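You operate a simulated robot arm through the tools that you are given. There is no shell and no other tool. Be economical: measure what you need, move in short steps, check, and stop when the job is done.

Carry out the task below with a simulated robot arm. There is one attempt and no reset: what you move stays moved.

JOB
Open the grey table drawer, take the bag labelled "6" from the inside of the grey table drawer and leave it on the top of the small blue-topped unit and shut the drawer again. Open the blue table drawer, put the white elbow from the inside of the blue table drawer on the lower shelf of the limiter table and shut the drawer again. Open the middle bench drawer, fetch the orange strap roll and set it in the inside of the middle bench drawer and shut the drawer again. Put the measuring jug from the packing table top on the top deck of the cart. The order is free. Set down upright: white elbow, measuring jug.

The check looks at the end state, three seconds after you hand in, the way a careful person would. Anything else that was tipped, shoved, dropped, spilled or broken makes it a failure.

ROBOT AND FRAMES
A 6-joint arm with a fingered hand on a trunk, on a base that drives. Base frame: it is fixed to the floor where the robot stands at the start and does not move with it; the origin is under the middle of the robot, x ahead of it, y to its left, z up; the surface under the hand at the start is at about z = 800. Readings come in mm, degrees, newtons and seconds.
With the tool pointing down near the work surface it reaches from about 160 to 860 mm from the robot's upright axis, wherever it stands. Its first joint turns from -166.0 to 166.0 degrees. Places, roughly: bag [750, 0, 750]; blue table drawer [400, -500, 700]; grey table drawer [700, -100, 700]; inside of the middle bench drawer [-2500, 500, 300]; lower shelf of the limiter table [3200, 3000, 300]; measuring jug [500, -1000, 1000]; middle bench drawer [-2500, 600, 400]; orange strap roll (8x7x4 cm) [100, -800, 800]; top deck of the cart [2100, 1600, 800]; top of the small blue-topped unit [400, 3100, 1300]; white elbow (8x5x6 cm) [500, -400, 700]. Payload 5 kg.
The tool frame sits at the grasp point between the pads (the TCP): z along the fingers, y along the line on which they close. The tips reach 36 mm beyond it. The gripper opens to 120 mm. The gripper's body begins 42 mm behind the TCP. The gripper is a hand of 4 fingers: y runs from the thumb to the fingers, the wrist lies at [-19, -123, -211] in the tool frame.
Orientation is told as [roll, pitch, yaw] about the base's x, y, z axes, in that order, counted from this pose: with the fingers straight down and the wrist toward the robot, the tool's x, y and z point along [0, 1, 0], [1, 0, 0] and [0, 0, -1] of the base frame.

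CONTROLS
- The arm moves only by the tool apply_moves. Its argument "deltas" is a list of rows, each a list of 6 numbers: the shift along the tool's x, y, z in units of 25 mm (1.0 is 25 mm), then the turn, a rotation vector about the tool's x, y, z in units of 8 degrees (1.0 is 8 degrees). In form: [[dx, dy, dz, ax, ay, az], ...]. A call has 1 to 10 rows; each row shifts and turns the commanded pose from where the row before left it, along the tool's axes as they then stand. A call with a number of a shift or a turn outside -1 to 1 is refused whole. Each row takes 0.2 s and may step no farther than 50 mm and 8.6 degrees from the row before; otherwise, the whole call is refused. Where a pose cannot be reached the arm comes as near as it can. A force on the tool above 40 N (or 10 N above the force at the start of the call, whichever is more), or a blocked arm, ends the call early, and 0.2 s more pass. In this call time passes only in rows, and 0.2 s behind the last. It gives the time, the measured TCP pose, the force on the tool (base axes), the opening and the grip force at its end, in the units of the frame above (readings bear some noise), with the torque about the TCP (base axes, N m) and any sound that the robot's microphone picked up, and new pictures: "views" is both (left out), scene, wrist or none.
- Cameras (640 x 400 px; columns grow to the right, rows downward): "scene" is now at [62.5, -44.8, 1670.4]; the picture's right is [-0.69, -0.72, -0.00], its down [-0.67, 0.64, -0.36] and it looks along [0.26, -0.25, -0.93] (base axes); focal length 290 px, centre (320, 200). "wrist" rides on the gripper at [73, -101, -142] in the tool frame; the picture's right is [-0.79, 0.29, -0.54], its down [-0.56, -0.70, 0.44] and it looks along [-0.25, 0.65, 0.71] (tool axes); focal length 280 px, centre (320, 200). There is no depth. A picture from a camera that has moved, and an enlarged one, comes with that camera's place and axes in the base frame and with its lens. The place of the scene camera against the robot may be out by one fixed shift of up to 12 mm in any direction.
- slide_trunk(by): slides the trunk up (or, below 0, down) by that many mm; the arm and the scene camera ride with it, the base frame stays. It gives what a move gives, with no picture.
- steer(legs): drives the robot by 1 to 6 legs, each [ahead, turn to the left] in mm and degrees, along the robot's own axes; the way and the turn of a leg run together, so that a leg with both is an arc; at most 1500 mm and 180 degrees a leg. The arm and the cameras ride along, it lands a little off, and it stops where it bumps. It gives what a move gives, and a new picture of the scene camera.
- curl_fingers(index, middle, ring, thumb_bend, thumb_turn): sets how far each is bent, from 0 (flat) to 1 (curled in); at 0.3 the hand is open as for a grip, at 0.7 the pads meet at the TCP. One left out holds its place. A second passes; each finger stops where it meets its share of the squeeze, and holds until it gets a number again. It is the only way to open and close the hand. It gives what a move gives, with no picture; readings hold the bend of each and the force on the fingers (four entries, about 0 where the hand has none), thumb and palm. thumb_turn goes from beside the hand (0) to across from the fingers (1), as for a grip.
- turn_head(pan, tilt): turns the head with the scene camera to pan (to the left, within 86 degrees either way) and tilt (down, from -29 to 69), counted from straight ahead of the robot. It gives what a move gives, and a new picture of the scene camera.
- enlarge(camera, box): a new picture of the part [left, top, right, bottom] of that camera's present view, enlarged. It takes no simulated time.
- hand_in(): hands the job in; it is judged then, once.

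Work in short steps. Places have to be worked out from the pictures, the camera data and where the tool is seen: move nearer, look again, correct. Check each grasp and each placing, and mend what went wrong. You have 207 turns and 260 pictures in all, those below and enlarged ones among them. Open the gripper and draw the arm clear of the work before you hand the job in, unless the task says otherwise.

The tools are called after "Request:" as a command line: name --pt "numbers of a row" for each row, then --argument value for the rest, lists and objects as JSON in quotes. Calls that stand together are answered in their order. apply_moves: Moves the arm, as the interface text tells. Its arguments: {"type":"object","properties":{"deltas":{"type":"array","items":{"type":"array","items":{"type":"number"}}},"views":{"type":"string","enum":["both","scene","wrist","none"]}},"required":["deltas"]} The other tools are called the same way: slide_trunk (by) slides the trunk up or down; curl_fingers (index, middle, ring, thumb_bend, thumb_turn) moves the fingers one by one; steer (legs) drives the base; turn_head (pan, tilt) turns the head that bears the scene camera; enlarge (camera, box) takes an enlarged picture of a part of a camera's view; hand_in () hands the job in.

At the start:

```text
clock: 0.0
ee_pos: [453.2, -278.4, 1091.8]
tool_rot: [0.2, -0.1, 0.0]
contact_force: [-0.1, -1.0, 0.3]
moment: [0.01, 0.01, 0.0]
width: 119.5
grip_force: 0.0
shape: jaw
bend: [0.3, 0.3, 0.3, 0.3, 0.98]
finger forces: [0.0, 0.0, 0.0, 0.1, 0.0, 0.0]
trunk travel left (down, up): [-711.0, 129.0]
robot x, y, heading: [-0.8, 0.6, 0.3]
head pan, tilt: [-43.8, 68.8]
```

scene: 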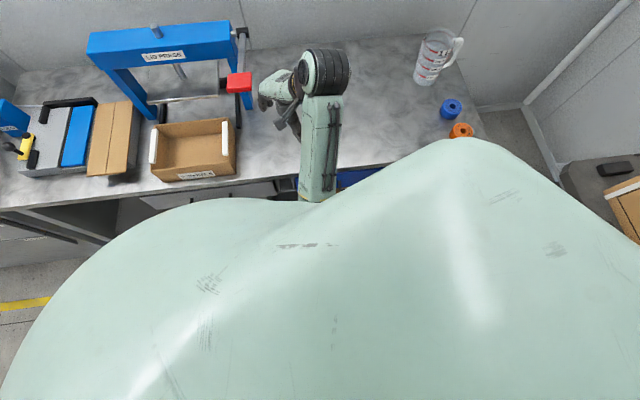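
wrist: 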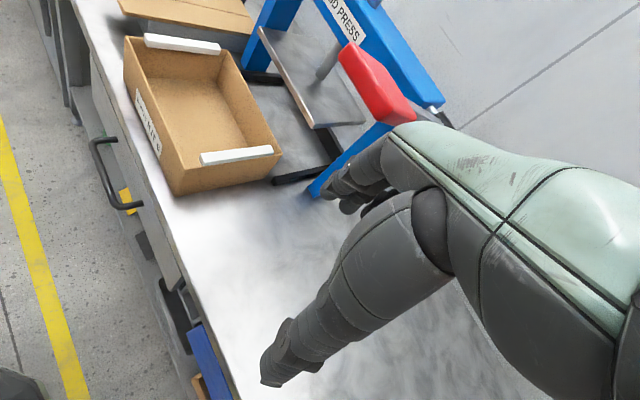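

I start by looking around: first toward the table drawers with a smaller tilt.

Request:
turn_head --pan -45 --tilt 35

Request:
turn_head --pan 20 --tilt 35

Request:
turn_head --pan 80 --tilt 20

```text
clock: 1.0
ee_pos: [452.9, -278.7, 1091.7]
tool_rot: [0.0, 0.0, 0.0]
contact_force: [-0.5, -0.4, -0.8]
moment: [-0.03, 0.01, 0.03]
width: 119.6
grip_force: 0.1
shape: jaw
bend: [0.3, 0.3, 0.3, 0.3, 0.98]
finger forces: [0.0, 0.0, 0.0, 0.0, 0.0, 0.0]
trunk travel left (down, up): [-711.0, 129.0]
robot x, y, heading: [-3.6, -1.3, 0.0]
head pan, tilt: [-45.0, 35.0]
camera scene: at [84.4, -68.4, 1714.0], right [-0.71, -0.71, 0.0], down [-0.41, 0.41, -0.82], along [0.58, -0.58, -0.57], focal length 290 px, centre (320, 200)
```

scene: 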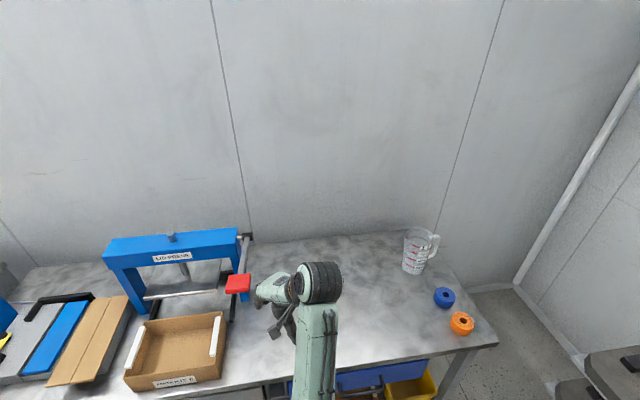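

```text
clock: 2.4
ee_pos: [453.4, -277.2, 1092.2]
tool_rot: [0.0, 0.1, 0.0]
contact_force: [-0.5, 0.7, -0.3]
moment: [0.02, -0.01, -0.01]
width: 119.6
grip_force: 0.0
shape: jaw
bend: [0.3, 0.3, 0.3, 0.3, 0.98]
finger forces: [0.0, 0.0, 0.1, 0.0, 0.0, 0.0]
trunk travel left (down, up): [-711.0, 129.0]
robot x, y, heading: [-1.1, -3.9, 0.2]
head pan, tilt: [20.0, 35.0]
camera scene: at [104.9, 23.8, 1714.1], right [0.34, -0.94, 0.0], down [-0.54, -0.2, -0.82], along [0.77, 0.28, -0.57], focal length 290 px, centre (320, 200)
```

scene: 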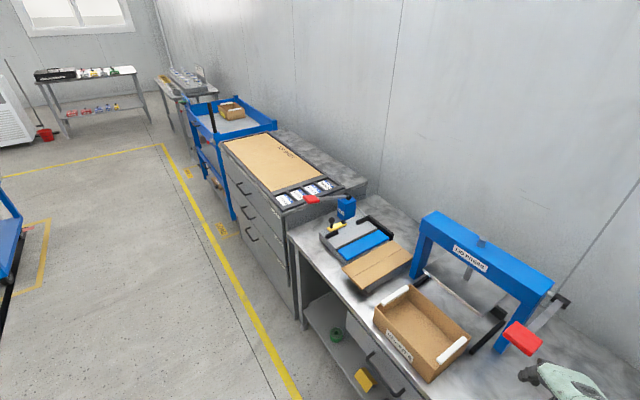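

```text
clock: 3.6
ee_pos: [453.8, -278.2, 1091.7]
tool_rot: [0.0, -0.1, 0.0]
contact_force: [0.2, 0.6, 0.8]
moment: [0.01, -0.03, 0.01]
width: 119.7
grip_force: 0.1
shape: jaw
bend: [0.3, 0.3, 0.3, 0.3, 0.98]
finger forces: [0.1, 0.1, 0.0, 0.0, 0.1, 0.0]
trunk travel left (down, up): [-711.0, 129.0]
robot x, y, heading: [-0.5, 0.3, 0.1]
head pan, tilt: [80.0, 20.0]
camera scene: at [38.4, 85.5, 1737.9], right [0.98, -0.17, 0.0], down [-0.06, -0.34, -0.94], along [0.16, 0.93, -0.34], focal length 290 px, centre (320, 200)
```

scene: 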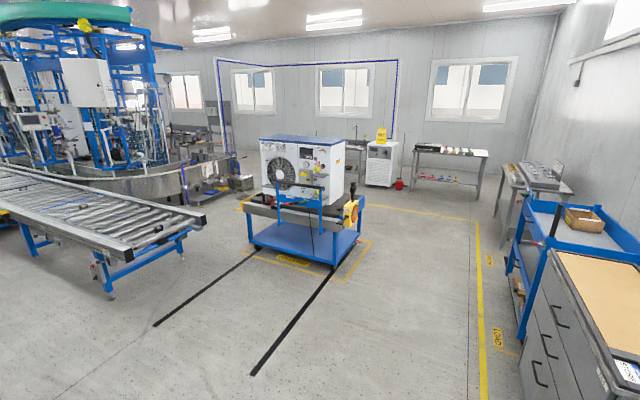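

The table edge runs along heading ~50.5°, about 456 mm off the robot axis. I'll back away and square up to the table front to see the drawers.

Request:
steer --legs '[[-250, 0], [0, -39.5]]'

Request:
turn_head --pan 10 --tilt 50

```text
clock: 7.8
ee_pos: [-84.8, -505.2, 1092.1]
tool_rot: [0.1, 0.0, -40.1]
contact_force: [-0.1, -0.4, -1.1]
moment: [-0.01, -0.03, 0.05]
width: 119.7
grip_force: 0.1
shape: jaw
bend: [0.3, 0.3, 0.3, 0.3, 0.98]
finger forces: [0.1, 0.1, 0.1, 0.0, 0.1, 0.0]
trunk travel left (down, up): [-711.0, 129.0]
robot x, y, heading: [-250.7, -0.8, -40.3]
head pan, tilt: [80.0, 20.0]
camera scene: at [-165.7, 34.8, 1737.9], right [0.64, -0.77, 0.0], down [-0.26, -0.22, -0.94], along [0.72, 0.6, -0.34], focal length 290 px, centre (320, 200)
```

scene: 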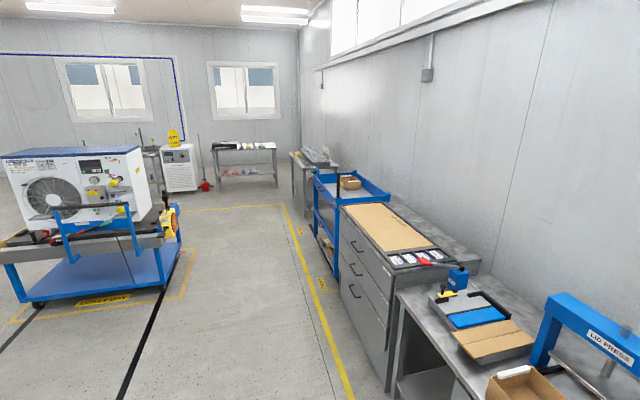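

```text
clock: 9.2
ee_pos: [-84.9, -503.4, 1091.5]
tool_rot: [0.0, -0.1, -40.1]
contact_force: [0.5, 0.3, 1.1]
moment: [-0.01, 0.01, -0.01]
width: 119.5
grip_force: 0.0
shape: jaw
bend: [0.3, 0.3, 0.3, 0.3, 0.98]
finger forces: [0.0, 0.1, 0.0, 0.1, 0.0, 0.0]
trunk travel left (down, up): [-711.0, 129.0]
robot x, y, heading: [-254.7, -4.0, -40.1]
head pan, tilt: [10.0, 50.0]
camera scene: at [-170.4, -63.5, 1692.4], right [-0.5, -0.87, 0.0], down [-0.66, 0.38, -0.64], along [0.56, -0.32, -0.77], focal length 290 px, centre (320, 200)
```

scene: 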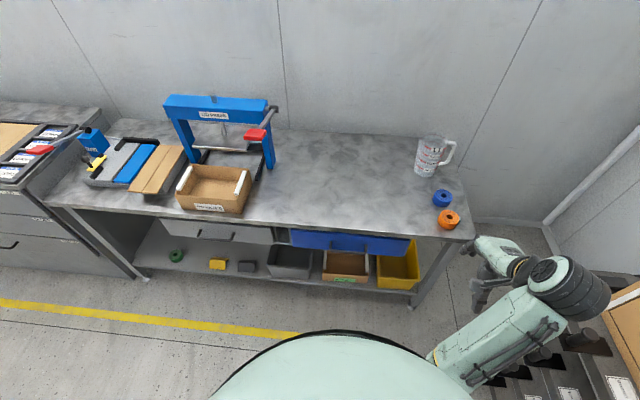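

The table front is visible now. I enlarge the drawers to see handles.

Request:
enlarge --camera "scene" --box '[160, 180, 440, 300]'

Request:
enlarge --camera "wrist" --box '[0, 0, 640, 400]'

```text
2.29 times, centred on (300, 240) of scene
camera zoom: at [-170.4, -63.5, 1692.4], right [-0.5, -0.87, 0.0], down [-0.66, 0.38, -0.64], along [0.56, -0.32, -0.77], focal length 662 px, centre (366, 109)
```

zoom: 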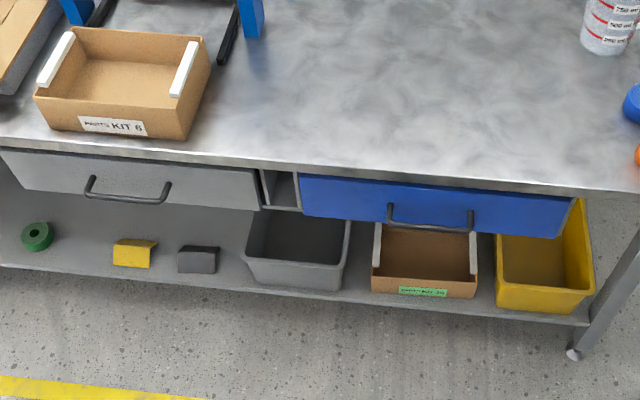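

```text
1.00 times, centred on (320, 200) of wrist (not enlarged: the box is as wide or as high as the picture)
camera zoom: at [-115.7, -382.8, 1233.8], right [-0.29, -0.79, 0.54], down [-0.9, 0.02, -0.44], along [0.34, -0.61, -0.71], focal length 280 px, centre (320, 200)
```

zoom: 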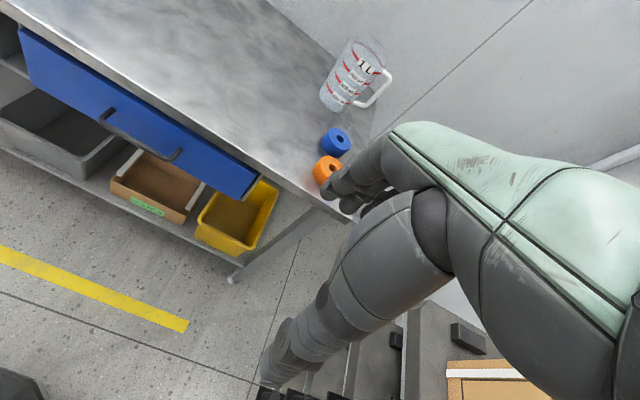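

Refined: the table runs along heading 54.2°, edge ~517 mm from origin; grey handle near (578,-15,~710). I drive parallel to the table so the robot faces the grey handle squarely.

Request:
steer --legs '[[0, 94.3], [478, 0], [0, -90]]'

Request:
apply_moves --pt "1 0 0 -1 0 0" --pt "1 0 0 -1 0 0" --pt "1 0 0 -1 0 0" --pt "1 0 0 -1 0 0" --pt "1 0 0 -1 0 0" --pt "1 0 0 -1 0 0" --pt "1 0 0 -1 0 0" --pt "1 0 0 -1 0 0" --pt "1 0 0 -1 0 0" --pt "1 0 0 -1 0 0" --views "wrist"

Request:
turn_head --pan 0 --tilt 55

```text
clock: 21.6
ee_pos: [224.8, -103.3, 1092.1]
tool_rot: [0.0, 0.0, -35.9]
contact_force: [-0.1, -0.8, 0.3]
moment: [0.0, 0.02, 0.02]
width: 119.5
grip_force: 0.1
shape: jaw
bend: [0.3, 0.3, 0.3, 0.3, 0.98]
finger forces: [0.0, 0.0, 0.1, 0.1, 0.0, 0.0]
trunk travel left (down, up): [-711.0, 129.0]
robot x, y, heading: [24.8, 388.1, -35.8]
head pan, tilt: [10.0, 50.0]
camera scene: at [107.4, 330.1, 1692.4], right [-0.44, -0.9, 0.0], down [-0.69, 0.33, -0.64], along [0.58, -0.28, -0.77], focal length 290 px, centre (320, 200)
```

scene: 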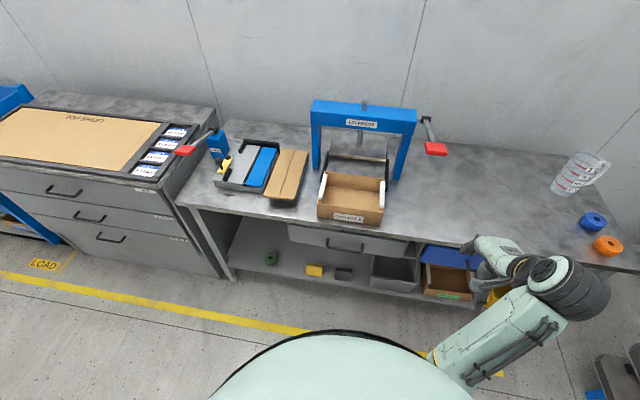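

```text
clock: 23.4
ee_pos: [304.2, -38.0, 1157.7]
tool_rot: [-19.8, -69.8, -27.5]
contact_force: [0.9, 0.7, -0.5]
moment: [-0.04, -0.02, 0.0]
width: 119.8
grip_force: 0.1
shape: jaw
bend: [0.3, 0.3, 0.3, 0.3, 0.98]
finger forces: [0.0, 0.0, 0.0, 0.1, 0.0, 0.0]
trunk travel left (down, up): [-711.0, 129.0]
robot x, y, heading: [23.3, 385.3, -35.9]
head pan, tilt: [10.0, 50.0]
stopped in row 9: the arm was blocked; the commanded pose is now the measured one
camera wrist: at [235.1, 129.8, 1099.3], right [-0.82, -0.21, 0.54], down [-0.34, -0.59, -0.74], along [0.47, -0.78, 0.41], focal length 280 px, centre (320, 200)
```

wrist: 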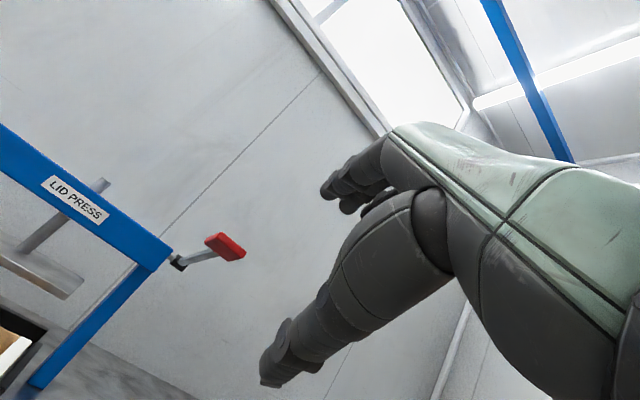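

```text
clock: 24.1
ee_pos: [303.2, -38.8, 1153.9]
tool_rot: [-19.3, -69.9, -27.9]
contact_force: [-0.6, -0.4, 0.1]
moment: [-0.01, -0.01, 0.02]
width: 119.9
grip_force: 0.2
shape: jaw
bend: [0.3, 0.3, 0.3, 0.3, 0.98]
finger forces: [0.0, 0.0, 0.0, 0.1, 0.0, 0.0]
trunk travel left (down, up): [-711.0, 129.0]
robot x, y, heading: [23.3, 386.9, -36.2]
head pan, tilt: [0.0, 55.0]
camera scene: at [106.0, 316.6, 1686.1], right [-0.59, -0.81, 0.0], down [-0.67, 0.48, -0.57], along [0.46, -0.33, -0.82], focal length 290 px, centre (320, 200)
```

scene: 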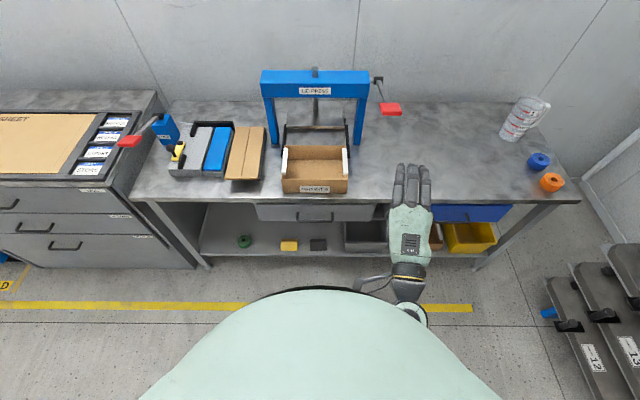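

The table is now square in view. The wrist stopped at about 70° pitch, with the hand pointing forward, fingers above thumb. I correct its yaw, lower the trunk and look again.

Request:
apply_moves --pt "0 0 0 0.4 0.7 0.2" --pt "0 0 0 0.4 0.7 0.2" --views "none"

Request:
slide_trunk --by -400

Request:
turn_head --pan 0 --tilt 35

Request:
enlarge --camera "wrist" --box '[0, 0, 640, 400]'

```text
clock: 24.8
ee_pos: [300.1, -36.9, 1154.1]
tool_rot: [2.2, -64.0, -38.8]
contact_force: [-0.2, -0.1, -0.3]
moment: [0.02, 0.0, 0.04]
width: 119.6
grip_force: 0.1
shape: jaw
bend: [0.3, 0.3, 0.3, 0.3, 0.98]
finger forces: [0.1, 0.0, 0.0, 0.0, 0.0, 0.0]
trunk travel left (down, up): [-711.0, 129.0]
robot x, y, heading: [21.7, 387.7, -35.9]
head pan, tilt: [0.0, 55.0]
```

```text
clock: 28.6
ee_pos: [297.7, -34.5, 756.0]
tool_rot: [2.0, -64.3, -38.7]
contact_force: [0.7, 0.3, 0.0]
moment: [0.03, -0.02, 0.02]
width: 119.9
grip_force: 0.2
shape: jaw
bend: [0.3, 0.3, 0.3, 0.3, 0.98]
finger forces: [0.0, 0.0, 0.1, 0.1, 0.1, 0.0]
trunk travel left (down, up): [-311.0, 529.0]
robot x, y, heading: [22.2, 385.9, -35.9]
head pan, tilt: [0.0, 55.0]
```

```text
clock: 29.4
ee_pos: [298.5, -33.6, 756.3]
tool_rot: [2.1, -64.3, -38.7]
contact_force: [0.7, 0.2, -0.1]
moment: [-0.02, -0.01, 0.0]
width: 120.0
grip_force: 0.0
shape: jaw
bend: [0.3, 0.3, 0.3, 0.3, 0.98]
finger forces: [0.0, 0.0, 0.0, 0.0, 0.1, 0.0]
trunk travel left (down, up): [-311.0, 529.0]
robot x, y, heading: [23.5, 389.6, -35.8]
head pan, tilt: [0.0, 35.0]
camera scene: at [109.6, 312.2, 1314.0], right [-0.59, -0.81, 0.0], down [-0.47, 0.34, -0.82], along [0.66, -0.48, -0.57], focal length 290 px, centre (320, 200)
```

scene: 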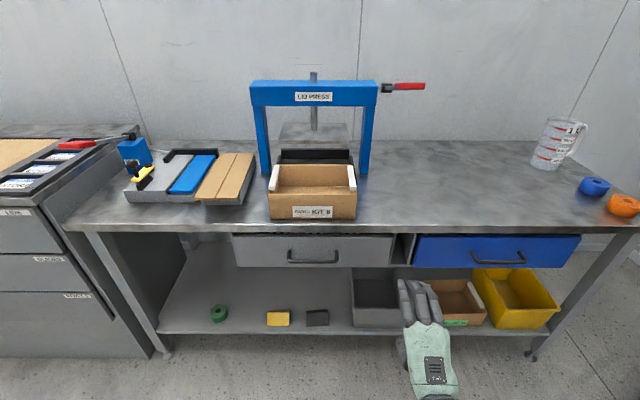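

```text
1.00 times, centred on (320, 200) of wrist (not enlarged: the box is as wide or as high as the picture)
camera zoom: at [203.6, 128.1, 727.4], right [-0.77, -0.42, 0.48], down [-0.25, -0.49, -0.83], along [0.59, -0.76, 0.27], focal length 280 px, centre (320, 200)
```

zoom: 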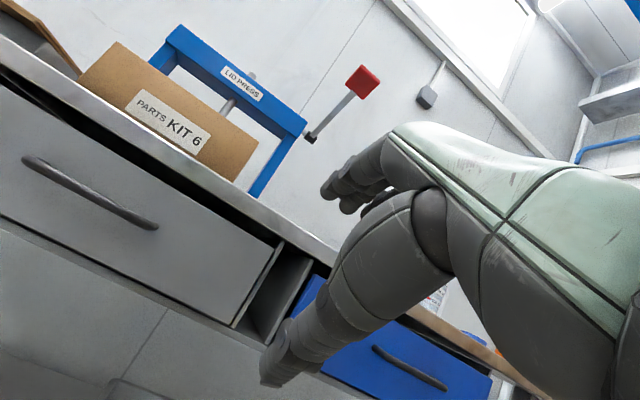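

Triangulated grey handle bar at about (590,-5,693). I shift the hand left 194 mm, half-close the fingers, lower 57 mm, and drive forward to a standoff.

Request:
apply_moves --pt "1 0 0 0 0 0" --pt "1 0 0 0 0 0" --pt "1 0 0 0 0 0" --pt "1 0 0 0 0 0" --pt "1 0 0 0 0 0" --pt "1 0 0 0 0 0" --pt "1 0 0 0 0 0" --pt "0.76 0 0 0 0 0" --views "none"

Request:
curl_fingers --index 0.52 --middle 0.52 --ring 0.52 --thumb_bend 0.5

Request:
slide_trunk --by -57

Request:
steer --legs '[[130, 0]]'

Request:
enlarge --camera "wrist" --box '[0, 0, 640, 400]'

```text
clock: 30.4
ee_pos: [299.3, -39.2, 792.9]
tool_rot: [-7.3, -68.5, -42.3]
contact_force: [-0.5, 0.3, -0.6]
moment: [-0.01, 0.01, -0.01]
width: 119.8
grip_force: 0.1
shape: jaw
bend: [0.3, 0.3, 0.3, 0.3, 0.97]
finger forces: [0.0, 0.0, 0.0, 0.0, 0.1, 0.1]
trunk travel left (down, up): [-311.0, 529.0]
robot x, y, heading: [19.2, 388.3, -36.1]
head pan, tilt: [0.0, 35.0]
stopped in row 5: the arm was blocked; the commanded pose is now the measured one
```

```text
clock: 31.4
ee_pos: [298.6, -39.3, 792.2]
tool_rot: [-7.3, -68.4, -42.3]
contact_force: [-0.2, -0.3, 0.7]
moment: [0.0, -0.02, -0.03]
width: 61.5
grip_force: 0.0
shape: fingers
bend: [0.52, 0.52, 0.52, 0.5, 0.97]
finger forces: [0.0, 0.0, 0.0, 0.0, 0.1, 0.0]
trunk travel left (down, up): [-311.0, 529.0]
robot x, y, heading: [20.5, 387.0, -36.0]
head pan, tilt: [0.0, 35.0]
```

```text
clock: 32.4
ee_pos: [299.9, -41.6, 735.2]
tool_rot: [-7.0, -68.6, -42.2]
contact_force: [-1.3, -0.4, 0.8]
moment: [0.03, 0.01, -0.02]
width: 61.8
grip_force: 0.0
shape: fingers
bend: [0.52, 0.52, 0.52, 0.5, 0.98]
finger forces: [0.1, 0.1, 0.1, 0.1, 0.0, 0.0]
trunk travel left (down, up): [-254.0, 586.0]
robot x, y, heading: [21.3, 388.4, -35.9]
head pan, tilt: [0.0, 35.0]
```

```text
clock: 33.8
ee_pos: [408.3, -117.4, 736.1]
tool_rot: [-7.4, -68.8, -41.7]
contact_force: [0.0, 0.5, 1.1]
moment: [0.0, 0.03, 0.04]
width: 61.7
grip_force: 0.0
shape: fingers
bend: [0.52, 0.52, 0.52, 0.5, 0.98]
finger forces: [0.0, 0.0, 0.1, 0.0, 0.0, 0.0]
trunk travel left (down, up): [-254.0, 586.0]
robot x, y, heading: [125.2, 311.6, -35.8]
head pan, tilt: [0.0, 35.0]
camera scene: at [227.3, 228.7, 1255.3], right [-0.58, -0.81, 0.0], down [-0.47, 0.34, -0.81], along [0.66, -0.48, -0.58], focal length 290 px, centre (320, 200)
```

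scene: 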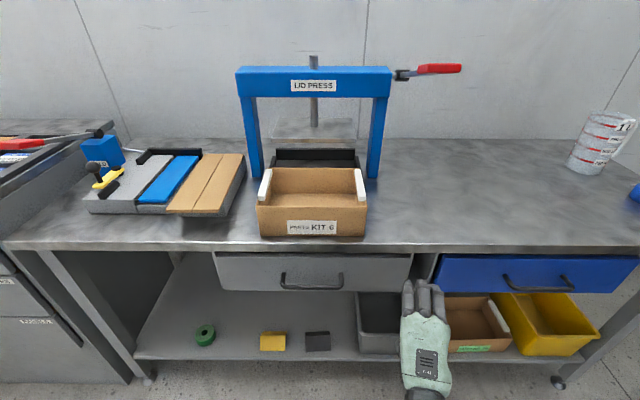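

```text
1.00 times, centred on (320, 200) of wrist (not enlarged: the box is as wide or as high as the picture)
camera zoom: at [348.6, 57.5, 689.7], right [-0.84, -0.21, 0.5], down [-0.34, -0.52, -0.79], along [0.42, -0.83, 0.36], focal length 280 px, centre (320, 200)
```

zoom: 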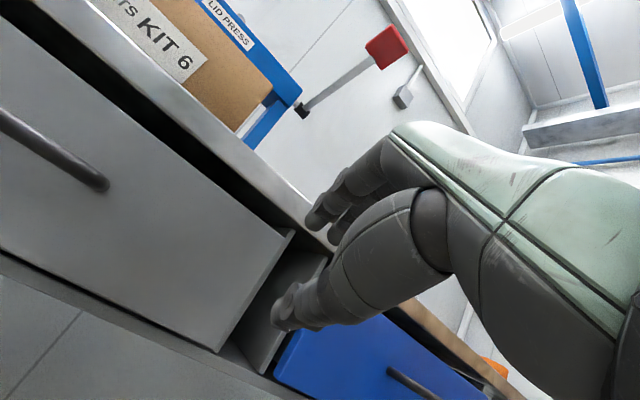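

The arm is at a joint limit toward the left, so I use the base instead: back off, shift 197 mm along the table, and fix the hand yaw.

Request:
steer --legs '[[-110, 0], [0, 90], [197, 0], [0, -90]]'

Request:
apply_moves --pt "0 0 1 0.3 0.75 -0.1" --pt "0 0 1 0.3 0.75 -0.1" --views "both"

```text
clock: 45.4
ee_pos: [434.3, 111.3, 740.2]
tool_rot: [-7.8, -69.1, -40.7]
contact_force: [0.4, 0.1, 0.3]
moment: [0.01, -0.02, -0.01]
width: 61.9
grip_force: 0.0
shape: fingers
bend: [0.52, 0.52, 0.52, 0.5, 0.98]
finger forces: [0.0, 0.0, 0.1, 0.0, 0.0, 0.0]
trunk travel left (down, up): [-254.0, 586.0]
robot x, y, heading: [155.1, 538.9, -35.3]
head pan, tilt: [0.0, 35.0]
camera scene: at [249.4, 456.3, 1256.1], right [-0.58, -0.82, 0.0], down [-0.47, 0.33, -0.81], along [0.67, -0.47, -0.58], focal length 290 px, centre (320, 200)
```

scene: 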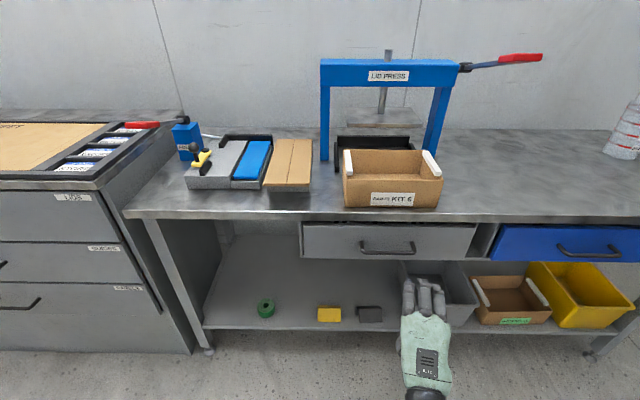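

```text
clock: 46.0
ee_pos: [461.9, 78.1, 724.6]
tool_rot: [1.3, -64.6, -37.7]
contact_force: [-0.4, 0.0, -0.3]
moment: [0.02, -0.02, 0.01]
width: 61.9
grip_force: 0.0
shape: fingers
bend: [0.52, 0.52, 0.52, 0.5, 0.98]
finger forces: [0.0, 0.0, 0.1, 0.1, 0.0, 0.0]
trunk travel left (down, up): [-254.0, 586.0]
robot x, y, heading: [156.9, 533.5, -35.2]
head pan, tilt: [0.0, 35.0]
camera scene: at [241.3, 460.8, 1257.1], right [-0.58, -0.82, 0.0], down [-0.47, 0.33, -0.82], along [0.67, -0.47, -0.57], focal length 290 px, centre (320, 200)
camera wrist: at [366.2, 240.1, 694.9], right [-0.77, -0.42, 0.48], down [-0.25, -0.5, -0.83], along [0.59, -0.75, 0.28], focal length 280 px, centre (320, 200)
```

scene: 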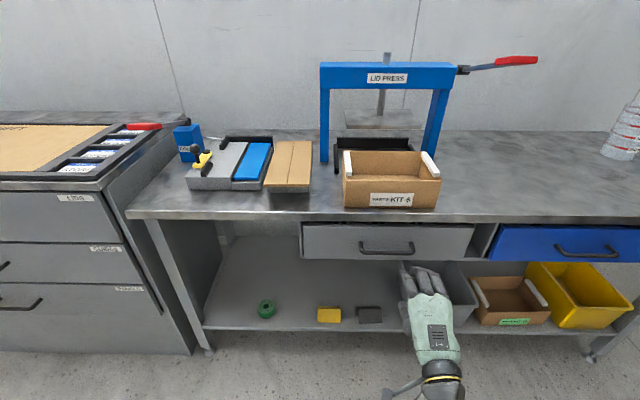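
wrist: 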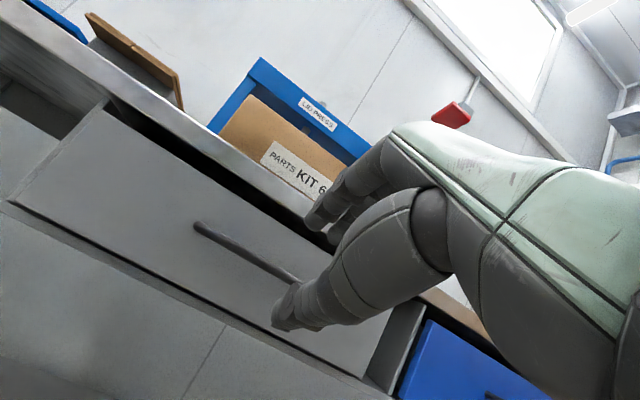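

Hand aligned laterally with handle (bar ≈ z 691, d 491). Lower 27 mm and drive in most of the way.

Request:
slide_trunk --by -27

Request:
steer --legs '[[105, -0.7]]'

Request:
enlarge --camera "wrist" --box '[0, 0, 640, 400]'

Request:
enlarge --camera "scene" --box '[300, 190, 500, 315]'

```text
clock: 46.7
ee_pos: [462.5, 80.2, 698.9]
tool_rot: [1.3, -64.7, -37.6]
contact_force: [-1.2, -1.2, -0.8]
moment: [-0.01, 0.0, 0.0]
width: 62.1
grip_force: 0.1
shape: fingers
bend: [0.52, 0.52, 0.52, 0.5, 0.98]
finger forces: [0.0, 0.0, 0.0, 0.1, 0.0, 0.1]
trunk travel left (down, up): [-227.0, 613.0]
robot x, y, heading: [152.8, 538.0, -35.2]
head pan, tilt: [0.0, 35.0]
```

```text
clock: 47.9
ee_pos: [542.5, 14.4, 697.7]
tool_rot: [1.3, -64.6, -38.3]
contact_force: [0.2, 0.2, -0.3]
moment: [-0.01, -0.02, -0.01]
width: 61.8
grip_force: 0.0
shape: fingers
bend: [0.52, 0.52, 0.52, 0.5, 0.98]
finger forces: [0.0, 0.0, 0.1, 0.1, 0.0, 0.0]
trunk travel left (down, up): [-227.0, 613.0]
robot x, y, heading: [238.5, 474.1, -36.1]
head pan, tilt: [0.0, 35.0]
camera scene: at [326.3, 398.7, 1230.0], right [-0.59, -0.81, 0.0], down [-0.46, 0.34, -0.82], along [0.66, -0.48, -0.57], focal length 290 px, centre (320, 200)
```

scene: 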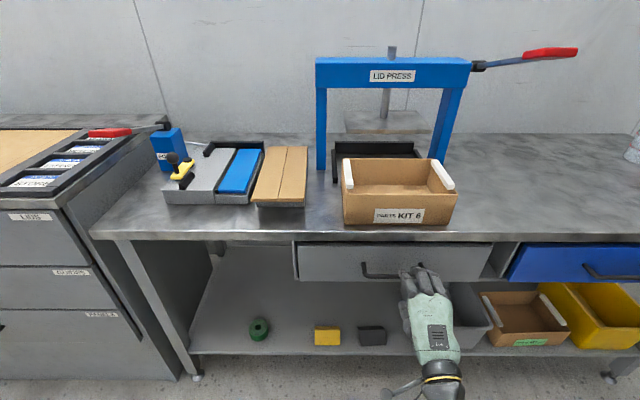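

```text
1.00 times, centred on (320, 200) of wrist (not enlarged: the box is as wide or as high as the picture)
camera zoom: at [448.1, 177.0, 667.7], right [-0.77, -0.41, 0.48], down [-0.25, -0.5, -0.83], along [0.58, -0.76, 0.28], focal length 280 px, centre (320, 200)
```

zoom: 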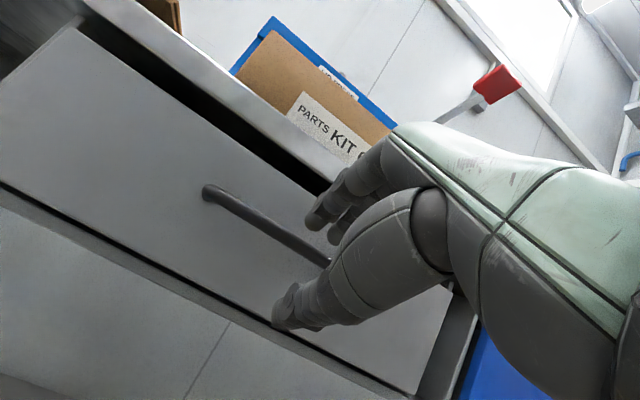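

```text
3.20 times, centred on (400, 252) of scene
camera zoom: at [326.3, 398.7, 1230.0], right [-0.59, -0.81, 0.0], down [-0.46, 0.34, -0.82], along [0.66, -0.48, -0.57], focal length 926 px, centre (64, 32)
```

zoom: 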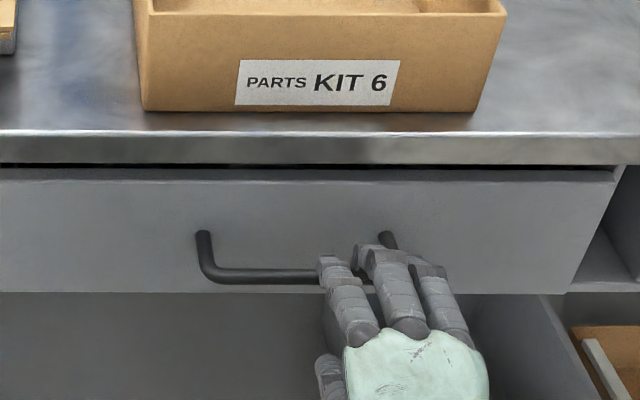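

The bar line passes between fingers and thumb, but the hand is ~45 mm right of the handle's middle. Shift left.

Request:
apply_moves --pt "0.9 0 0 0 0 0" --pt "0.9 0 0 0 0 0" --views "both"

```text
clock: 48.5
ee_pos: [571.1, 52.0, 700.9]
tool_rot: [1.2, -64.7, -38.2]
contact_force: [0.2, -0.3, 0.1]
moment: [0.0, 0.01, 0.01]
width: 61.8
grip_force: 0.0
shape: fingers
bend: [0.52, 0.52, 0.52, 0.5, 0.98]
finger forces: [0.0, 0.1, 0.0, 0.0, 0.1, 0.0]
trunk travel left (down, up): [-227.0, 613.0]
robot x, y, heading: [237.3, 473.0, -35.8]
head pan, tilt: [0.0, 35.0]
camera scene: at [325.8, 399.4, 1230.1], right [-0.59, -0.81, 0.0], down [-0.46, 0.34, -0.82], along [0.66, -0.48, -0.57], focal length 290 px, centre (320, 200)
camera wrist: at [476.2, 214.2, 670.1], right [-0.77, -0.41, 0.49], down [-0.25, -0.5, -0.83], along [0.58, -0.76, 0.28], focal length 280 px, centre (320, 200)
```

scene: 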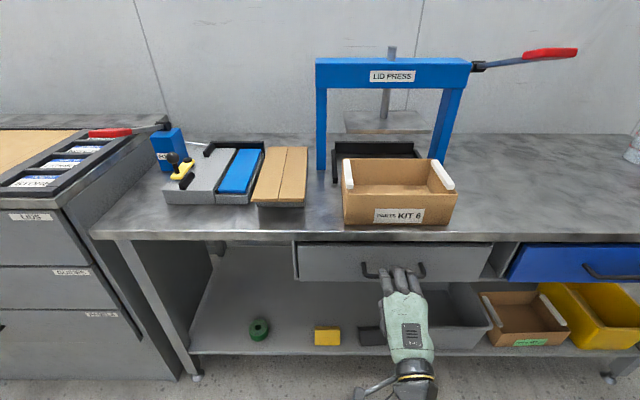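
wrist: 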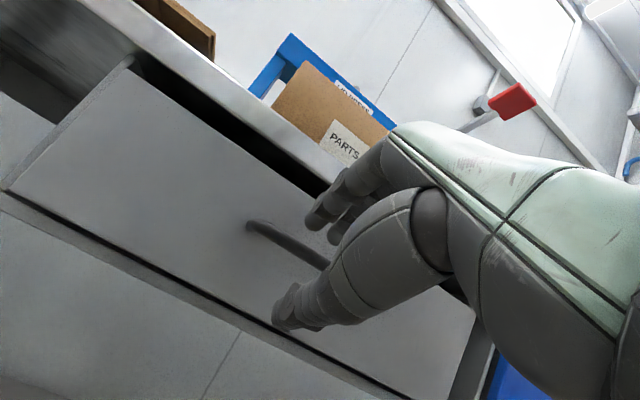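

Aligned. Move forward ~40 mm with the arm.

Request:
apply_moves --pt "0 0.25 0.5 0 0 0" --pt "0 0.25 0.5 0 0 0" --pt "0 0.25 0.5 0 0 0" --views "both"

Request:
enlarge --camera "scene" --box '[300, 190, 500, 315]'

```text
clock: 49.3
ee_pos: [602.3, 25.2, 702.4]
tool_rot: [1.3, -64.8, -38.4]
contact_force: [-6.9, 6.1, 3.3]
moment: [-0.16, -0.31, 0.17]
width: 59.4
grip_force: 4.9
shape: fingers
bend: [0.54, 0.52, 0.52, 0.5, 0.98]
finger forces: [9.4, 0.1, 0.0, 0.0, 0.0, 0.0]
trunk travel left (down, up): [-227.0, 613.0]
robot x, y, heading: [235.0, 475.2, -35.9]
head pan, tilt: [0.0, 35.0]
camera scene: at [324.4, 400.4, 1230.3], right [-0.59, -0.81, 0.0], down [-0.46, 0.34, -0.82], along [0.66, -0.48, -0.57], focal length 290 px, centre (320, 200)
camera wrist: at [508.8, 189.4, 671.5], right [-0.77, -0.41, 0.48], down [-0.25, -0.5, -0.83], along [0.58, -0.76, 0.28], focal length 280 px, centre (320, 200)
```

scene: 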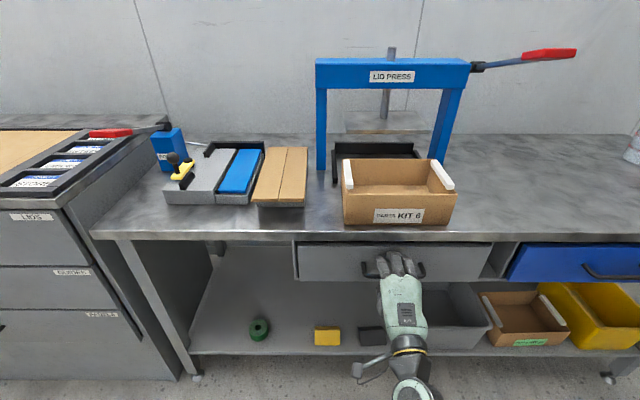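
wrist: 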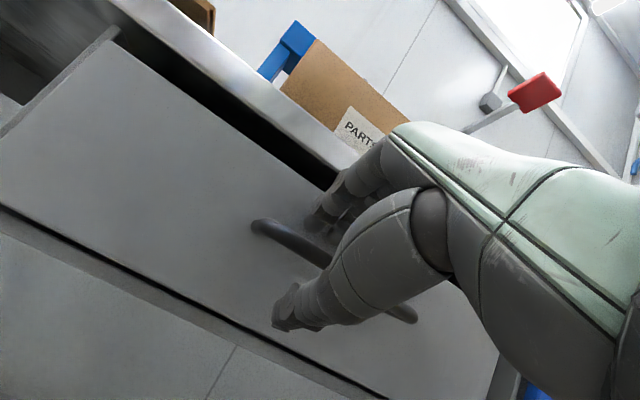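

```text
3.20 times, centred on (400, 252) of scene
camera zoom: at [324.4, 400.4, 1230.3], right [-0.59, -0.81, 0.0], down [-0.46, 0.34, -0.82], along [0.66, -0.48, -0.57], focal length 926 px, centre (64, 32)
```

zoom: 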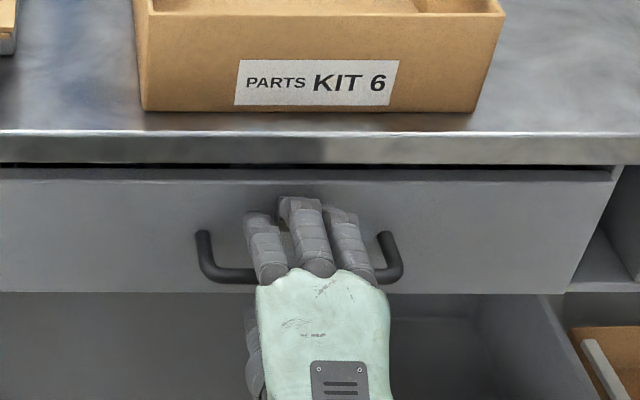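

Fingers straddle the bar and the index touches the drawer face. Close the hand on the bar.

Request:
curl_fingers --index 0.85 --middle 0.85 --ring 0.85 --thumb_bend 0.8

Request:
enlarge --camera "wrist" --box '[160, 120, 480, 360]'

```text
clock: 50.3
ee_pos: [603.0, 25.7, 698.5]
tool_rot: [1.4, -64.5, -38.3]
contact_force: [-0.5, -0.6, -13.6]
moment: [0.08, 0.03, 0.57]
width: 0.0
grip_force: 12.8
shape: fingers
bend: [0.76, 0.79, 0.77, 0.73, 0.97]
finger forces: [0.0, 9.2, 9.6, 0.1, 6.3, 0.0]
trunk travel left (down, up): [-227.0, 613.0]
robot x, y, heading: [236.2, 474.5, -35.8]
head pan, tilt: [0.0, 35.0]
```

```text
1.67 times, centred on (320, 240) of wrist
camera zoom: at [510.0, 188.3, 669.1], right [-0.77, -0.41, 0.49], down [-0.25, -0.5, -0.83], along [0.58, -0.76, 0.28], focal length 467 px, centre (320, 133)
```

zoom: 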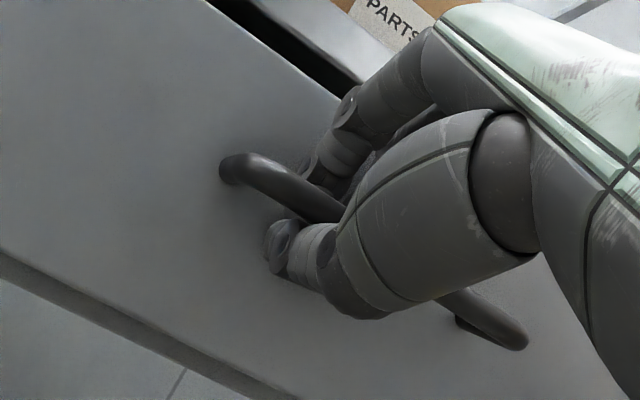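

The fingers are hooked behind the bar. Pull by reversing the base.

Request:
steer --legs '[[-100, 0]]'

```text
clock: 51.5
ee_pos: [522.4, 85.5, 699.1]
tool_rot: [1.4, -64.4, -38.3]
contact_force: [-1.2, 1.3, -17.7]
moment: [0.22, 0.04, 0.54]
width: 0.1
grip_force: 25.0
shape: fingers
bend: [0.76, 0.79, 0.77, 0.73, 0.97]
finger forces: [0.0, 11.0, 10.5, 0.1, 28.5, 0.0]
trunk travel left (down, up): [-227.0, 613.0]
robot x, y, heading: [156.4, 534.3, -35.9]
head pan, tilt: [0.0, 35.0]
camera scene: at [244.4, 457.5, 1229.9], right [-0.59, -0.81, 0.0], down [-0.47, 0.34, -0.82], along [0.66, -0.48, -0.57], focal length 290 px, centre (320, 200)
```

scene: 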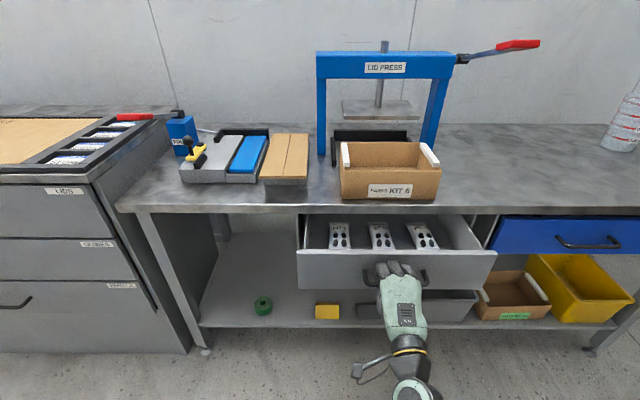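

Drawer is coming out; bags visible. Pull further.

Request:
steer --legs '[[-120, 0]]'

Request:
enlarge --camera "scene" --box '[280, 170, 520, 320]'

```text
clock: 52.8
ee_pos: [426.1, 155.7, 697.9]
tool_rot: [1.4, -64.5, -38.2]
contact_force: [3.1, 6.7, -15.9]
moment: [0.26, 0.12, 0.48]
width: 0.0
grip_force: 25.5
shape: fingers
bend: [0.77, 0.8, 0.78, 0.74, 0.97]
finger forces: [0.1, 10.4, 10.7, 0.0, 30.5, 0.1]
trunk travel left (down, up): [-227.0, 613.0]
robot x, y, heading: [57.7, 604.5, -36.2]
head pan, tilt: [0.0, 35.0]
camera scene: at [148.4, 527.8, 1229.9], right [-0.59, -0.81, 0.0], down [-0.47, 0.34, -0.82], along [0.66, -0.48, -0.57], focal length 290 px, centre (320, 200)
```

scene: 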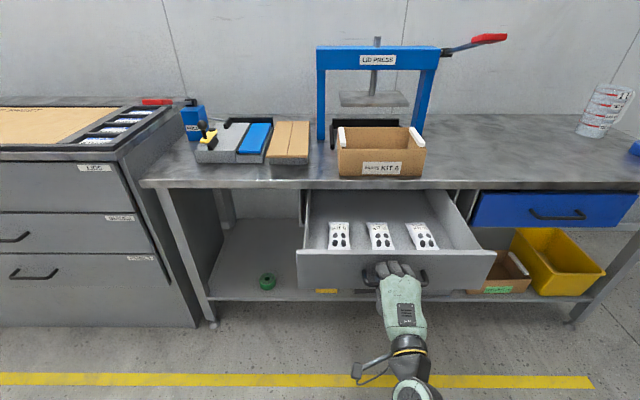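

```text
2.67 times, centred on (400, 245) of scene
camera zoom: at [148.4, 527.8, 1229.9], right [-0.59, -0.81, 0.0], down [-0.47, 0.34, -0.82], along [0.66, -0.48, -0.57], focal length 772 px, centre (107, 80)
```

zoom: 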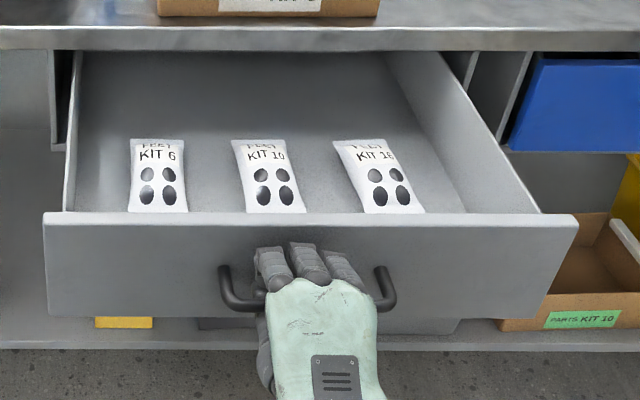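

The drawer is open ~220 mm; the leftmost bag reads "KIT 6". Release the handle and back off.

Request:
curl_fingers --index 0.5 --middle 0.5 --ring 0.5 --thumb_bend 0.45

Request:
steer --legs '[[-150, 0]]'

```text
clock: 53.8
ee_pos: [425.3, 155.8, 700.1]
tool_rot: [1.5, -64.6, -38.3]
contact_force: [0.9, 0.1, 0.6]
moment: [0.04, 0.01, -0.05]
width: 71.3
grip_force: 0.0
shape: fingers
bend: [0.5, 0.5, 0.5, 0.45, 0.97]
finger forces: [0.0, 0.1, 0.1, 0.1, 0.0, 0.1]
trunk travel left (down, up): [-227.0, 613.0]
robot x, y, heading: [61.4, 604.3, -35.9]
head pan, tilt: [0.0, 35.0]
```

```text
clock: 55.2
ee_pos: [304.6, 244.1, 700.0]
tool_rot: [1.4, -64.4, -38.2]
contact_force: [-0.7, 0.0, -0.1]
moment: [0.0, 0.02, 0.01]
width: 71.3
grip_force: 0.0
shape: fingers
bend: [0.5, 0.5, 0.5, 0.45, 0.97]
finger forces: [0.1, 0.0, 0.0, 0.1, 0.0, 0.1]
trunk travel left (down, up): [-227.0, 613.0]
robot x, y, heading: [-59.5, 686.2, -35.9]
head pan, tilt: [0.0, 35.0]
camera scene: at [26.6, 615.9, 1230.2], right [-0.59, -0.81, 0.0], down [-0.46, 0.34, -0.82], along [0.66, -0.48, -0.57], focal length 290 px, centre (320, 200)
```

scene: 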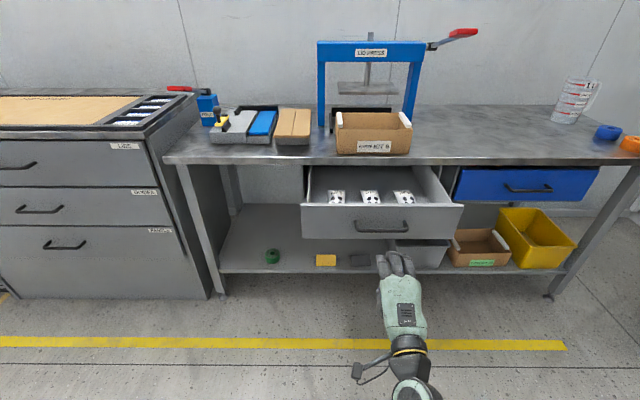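

Raise the trunk and rotate the hand to point down, then yaw so it closes along the table direction.

Request:
slide_trunk --by 330

Request:
apply_moves --pt "0 0 0 1 0 0" --pt "0 0 0 1 0 0" --pt "0 0 0 1 0 0" --pt "0 0 0 1 0 0" --pt "0 0 0 1 0 0" --pt "0 0 0 1 0 0" --pt "0 0 0 1 0 0" --pt "0 0 0 1 0 0" --views "none"

Request:
apply_moves --pt "0 0 0 0 0 -1" --pt "0 0 0 0 0 -1" --pt "0 0 0 0 0 -1" --pt "0 0 0 0 0 -1" --pt "0 0 0 0 0 -1" --pt "0 0 0 0 0 -1" --pt "0 0 0 0 0 -1" --pt "0 0 0 0 0 -1" --pt "0 0 0 0 0 -1" --pt "0 0 0 0 0 -1" --views "none"

Request:
turn_head --pan 0 --tilt 45

```text
clock: 58.5
ee_pos: [305.6, 242.5, 1029.4]
tool_rot: [1.4, -64.4, -38.2]
contact_force: [-0.3, -0.1, -0.5]
moment: [0.02, 0.03, 0.01]
width: 71.2
grip_force: 0.1
shape: fingers
bend: [0.5, 0.5, 0.5, 0.45, 0.97]
finger forces: [0.0, 0.0, 0.0, 0.1, 0.0, 0.0]
trunk travel left (down, up): [-557.0, 283.0]
robot x, y, heading: [-57.5, 692.0, -36.1]
head pan, tilt: [0.0, 35.0]
```

```text
clock: 60.3
ee_pos: [317.5, 228.5, 996.7]
tool_rot: [0.6, -0.6, -37.0]
contact_force: [-0.1, 0.0, -0.2]
moment: [0.04, 0.03, -0.02]
width: 71.3
grip_force: 0.1
shape: fingers
bend: [0.5, 0.5, 0.5, 0.45, 0.97]
finger forces: [0.1, 0.0, 0.1, 0.0, 0.1, 0.1]
out of reach, approached as far as the arm can: row 8
trunk travel left (down, up): [-557.0, 283.0]
robot x, y, heading: [-59.9, 691.1, -35.9]
head pan, tilt: [0.0, 35.0]
```

```text
clock: 62.5
ee_pos: [397.7, 176.2, 900.3]
tool_rot: [-0.3, -0.8, 43.1]
contact_force: [-0.9, 0.5, 0.5]
moment: [-0.01, -0.02, -0.01]
width: 71.6
grip_force: 0.1
shape: fingers
bend: [0.5, 0.5, 0.5, 0.45, 0.97]
finger forces: [0.0, 0.0, 0.0, 0.1, 0.1, 0.1]
out of reach, approached as far as the arm can: row 1, 2, 3, 4, 5, 6, 7, 8, 9, 10
trunk travel left (down, up): [-557.0, 283.0]
robot x, y, heading: [-59.9, 690.5, -36.1]
head pan, tilt: [0.0, 35.0]
```

```text
clock: 63.2
ee_pos: [398.6, 176.9, 901.2]
tool_rot: [-0.5, -0.7, 43.0]
contact_force: [0.6, -1.0, -0.6]
moment: [0.0, 0.0, -0.02]
width: 71.3
grip_force: 0.1
shape: fingers
bend: [0.5, 0.5, 0.5, 0.45, 0.97]
finger forces: [0.0, 0.0, 0.1, 0.1, 0.1, 0.0]
trunk travel left (down, up): [-557.0, 283.0]
robot x, y, heading: [-63.4, 693.4, -35.7]
head pan, tilt: [0.0, 45.0]
camera scene: at [21.6, 619.5, 1545.3], right [-0.59, -0.81, 0.0], down [-0.57, 0.41, -0.71], along [0.57, -0.41, -0.71], focal length 290 px, centre (320, 200)
```

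scene: 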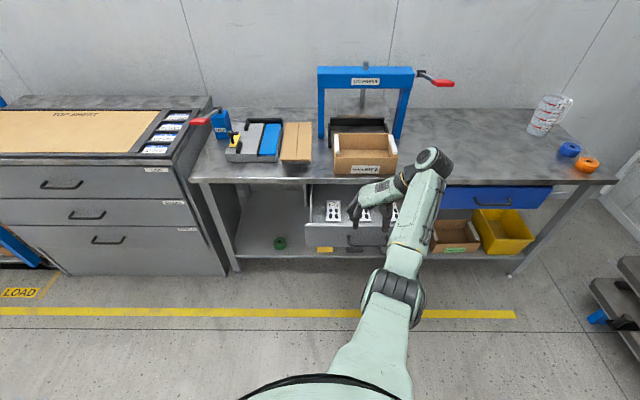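

Bag "6" is near u≈464, d≈395–510, and the hand is over the drawer's right-front. Drive in 190 mm, finish the yaw and move left over the bag, opening the hand.

Request:
steer --legs '[[190, 0]]'

Request:
apply_moves --pt "0 0 0 0 0 -0.7" --pt "0 0 0 0 0 -0.7" --pt "0 0.88 0 0 0 0" --pt "0 0.88 0 0 0 0" --pt "0 0.88 0 0 0 0" --pt "0 0.88 0 0 0 0" --views "both"

```text
clock: 64.9
ee_pos: [553.1, 62.4, 899.0]
tool_rot: [-0.4, -0.7, 42.8]
contact_force: [-0.5, -0.1, 0.1]
moment: [0.02, 0.0, 0.0]
width: 71.7
grip_force: 0.0
shape: fingers
bend: [0.5, 0.5, 0.5, 0.45, 0.97]
finger forces: [0.0, 0.0, 0.0, 0.0, 0.1, 0.1]
trunk travel left (down, up): [-557.0, 283.0]
robot x, y, heading: [95.0, 575.4, -35.9]
head pan, tilt: [0.0, 45.0]
camera scene: at [177.7, 505.9, 1545.2], right [-0.59, -0.81, 0.0], down [-0.57, 0.42, -0.71], along [0.57, -0.42, -0.71], focal length 290 px, centre (320, 200)
```

scene: 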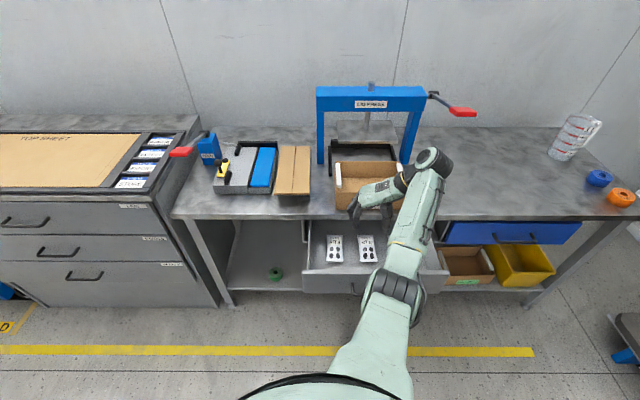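

```text
clock: 66.3
ee_pos: [616.7, 122.6, 890.2]
tool_rot: [-0.6, -0.7, 53.9]
contact_force: [0.6, 1.0, 0.4]
moment: [0.0, 0.03, 0.04]
width: 71.6
grip_force: 0.0
shape: fingers
bend: [0.5, 0.5, 0.5, 0.45, 0.97]
finger forces: [0.0, 0.0, 0.0, 0.0, 0.0, 0.0]
out of reach, approached as far as the arm can: row 1, 2, 4
trunk travel left (down, up): [-557.0, 283.0]
robot x, y, heading: [91.7, 578.9, -36.0]
head pan, tilt: [0.0, 45.0]
camera scene: at [177.8, 507.0, 1545.3], right [-0.59, -0.81, 0.0], down [-0.57, 0.42, -0.71], along [0.57, -0.42, -0.71], focal length 290 px, centre (320, 200)
camera wrist: at [496.5, 83.7, 1029.6], right [0.8, -0.23, 0.55], down [0.05, -0.89, -0.44], along [0.6, 0.38, -0.7], focal length 280 px, centre (320, 200)
```

scene: 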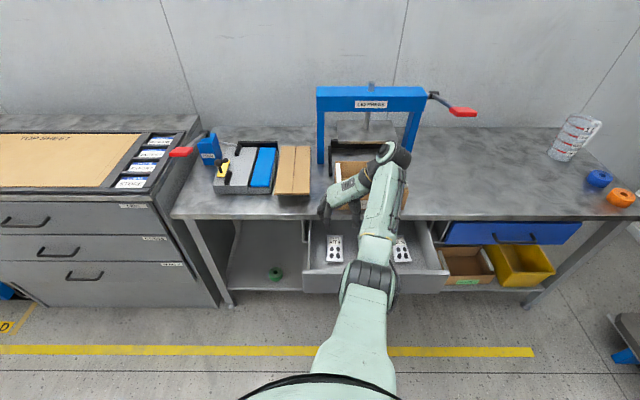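
wrist: 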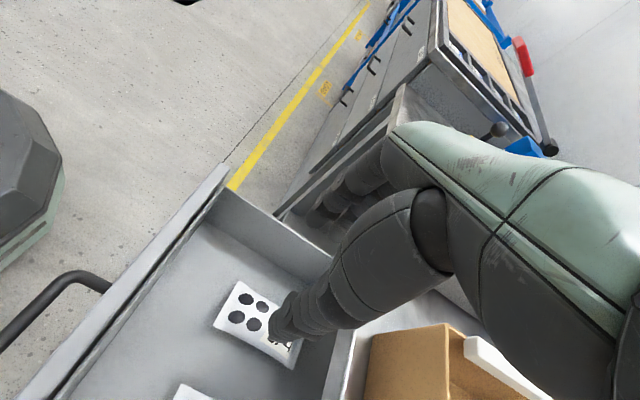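

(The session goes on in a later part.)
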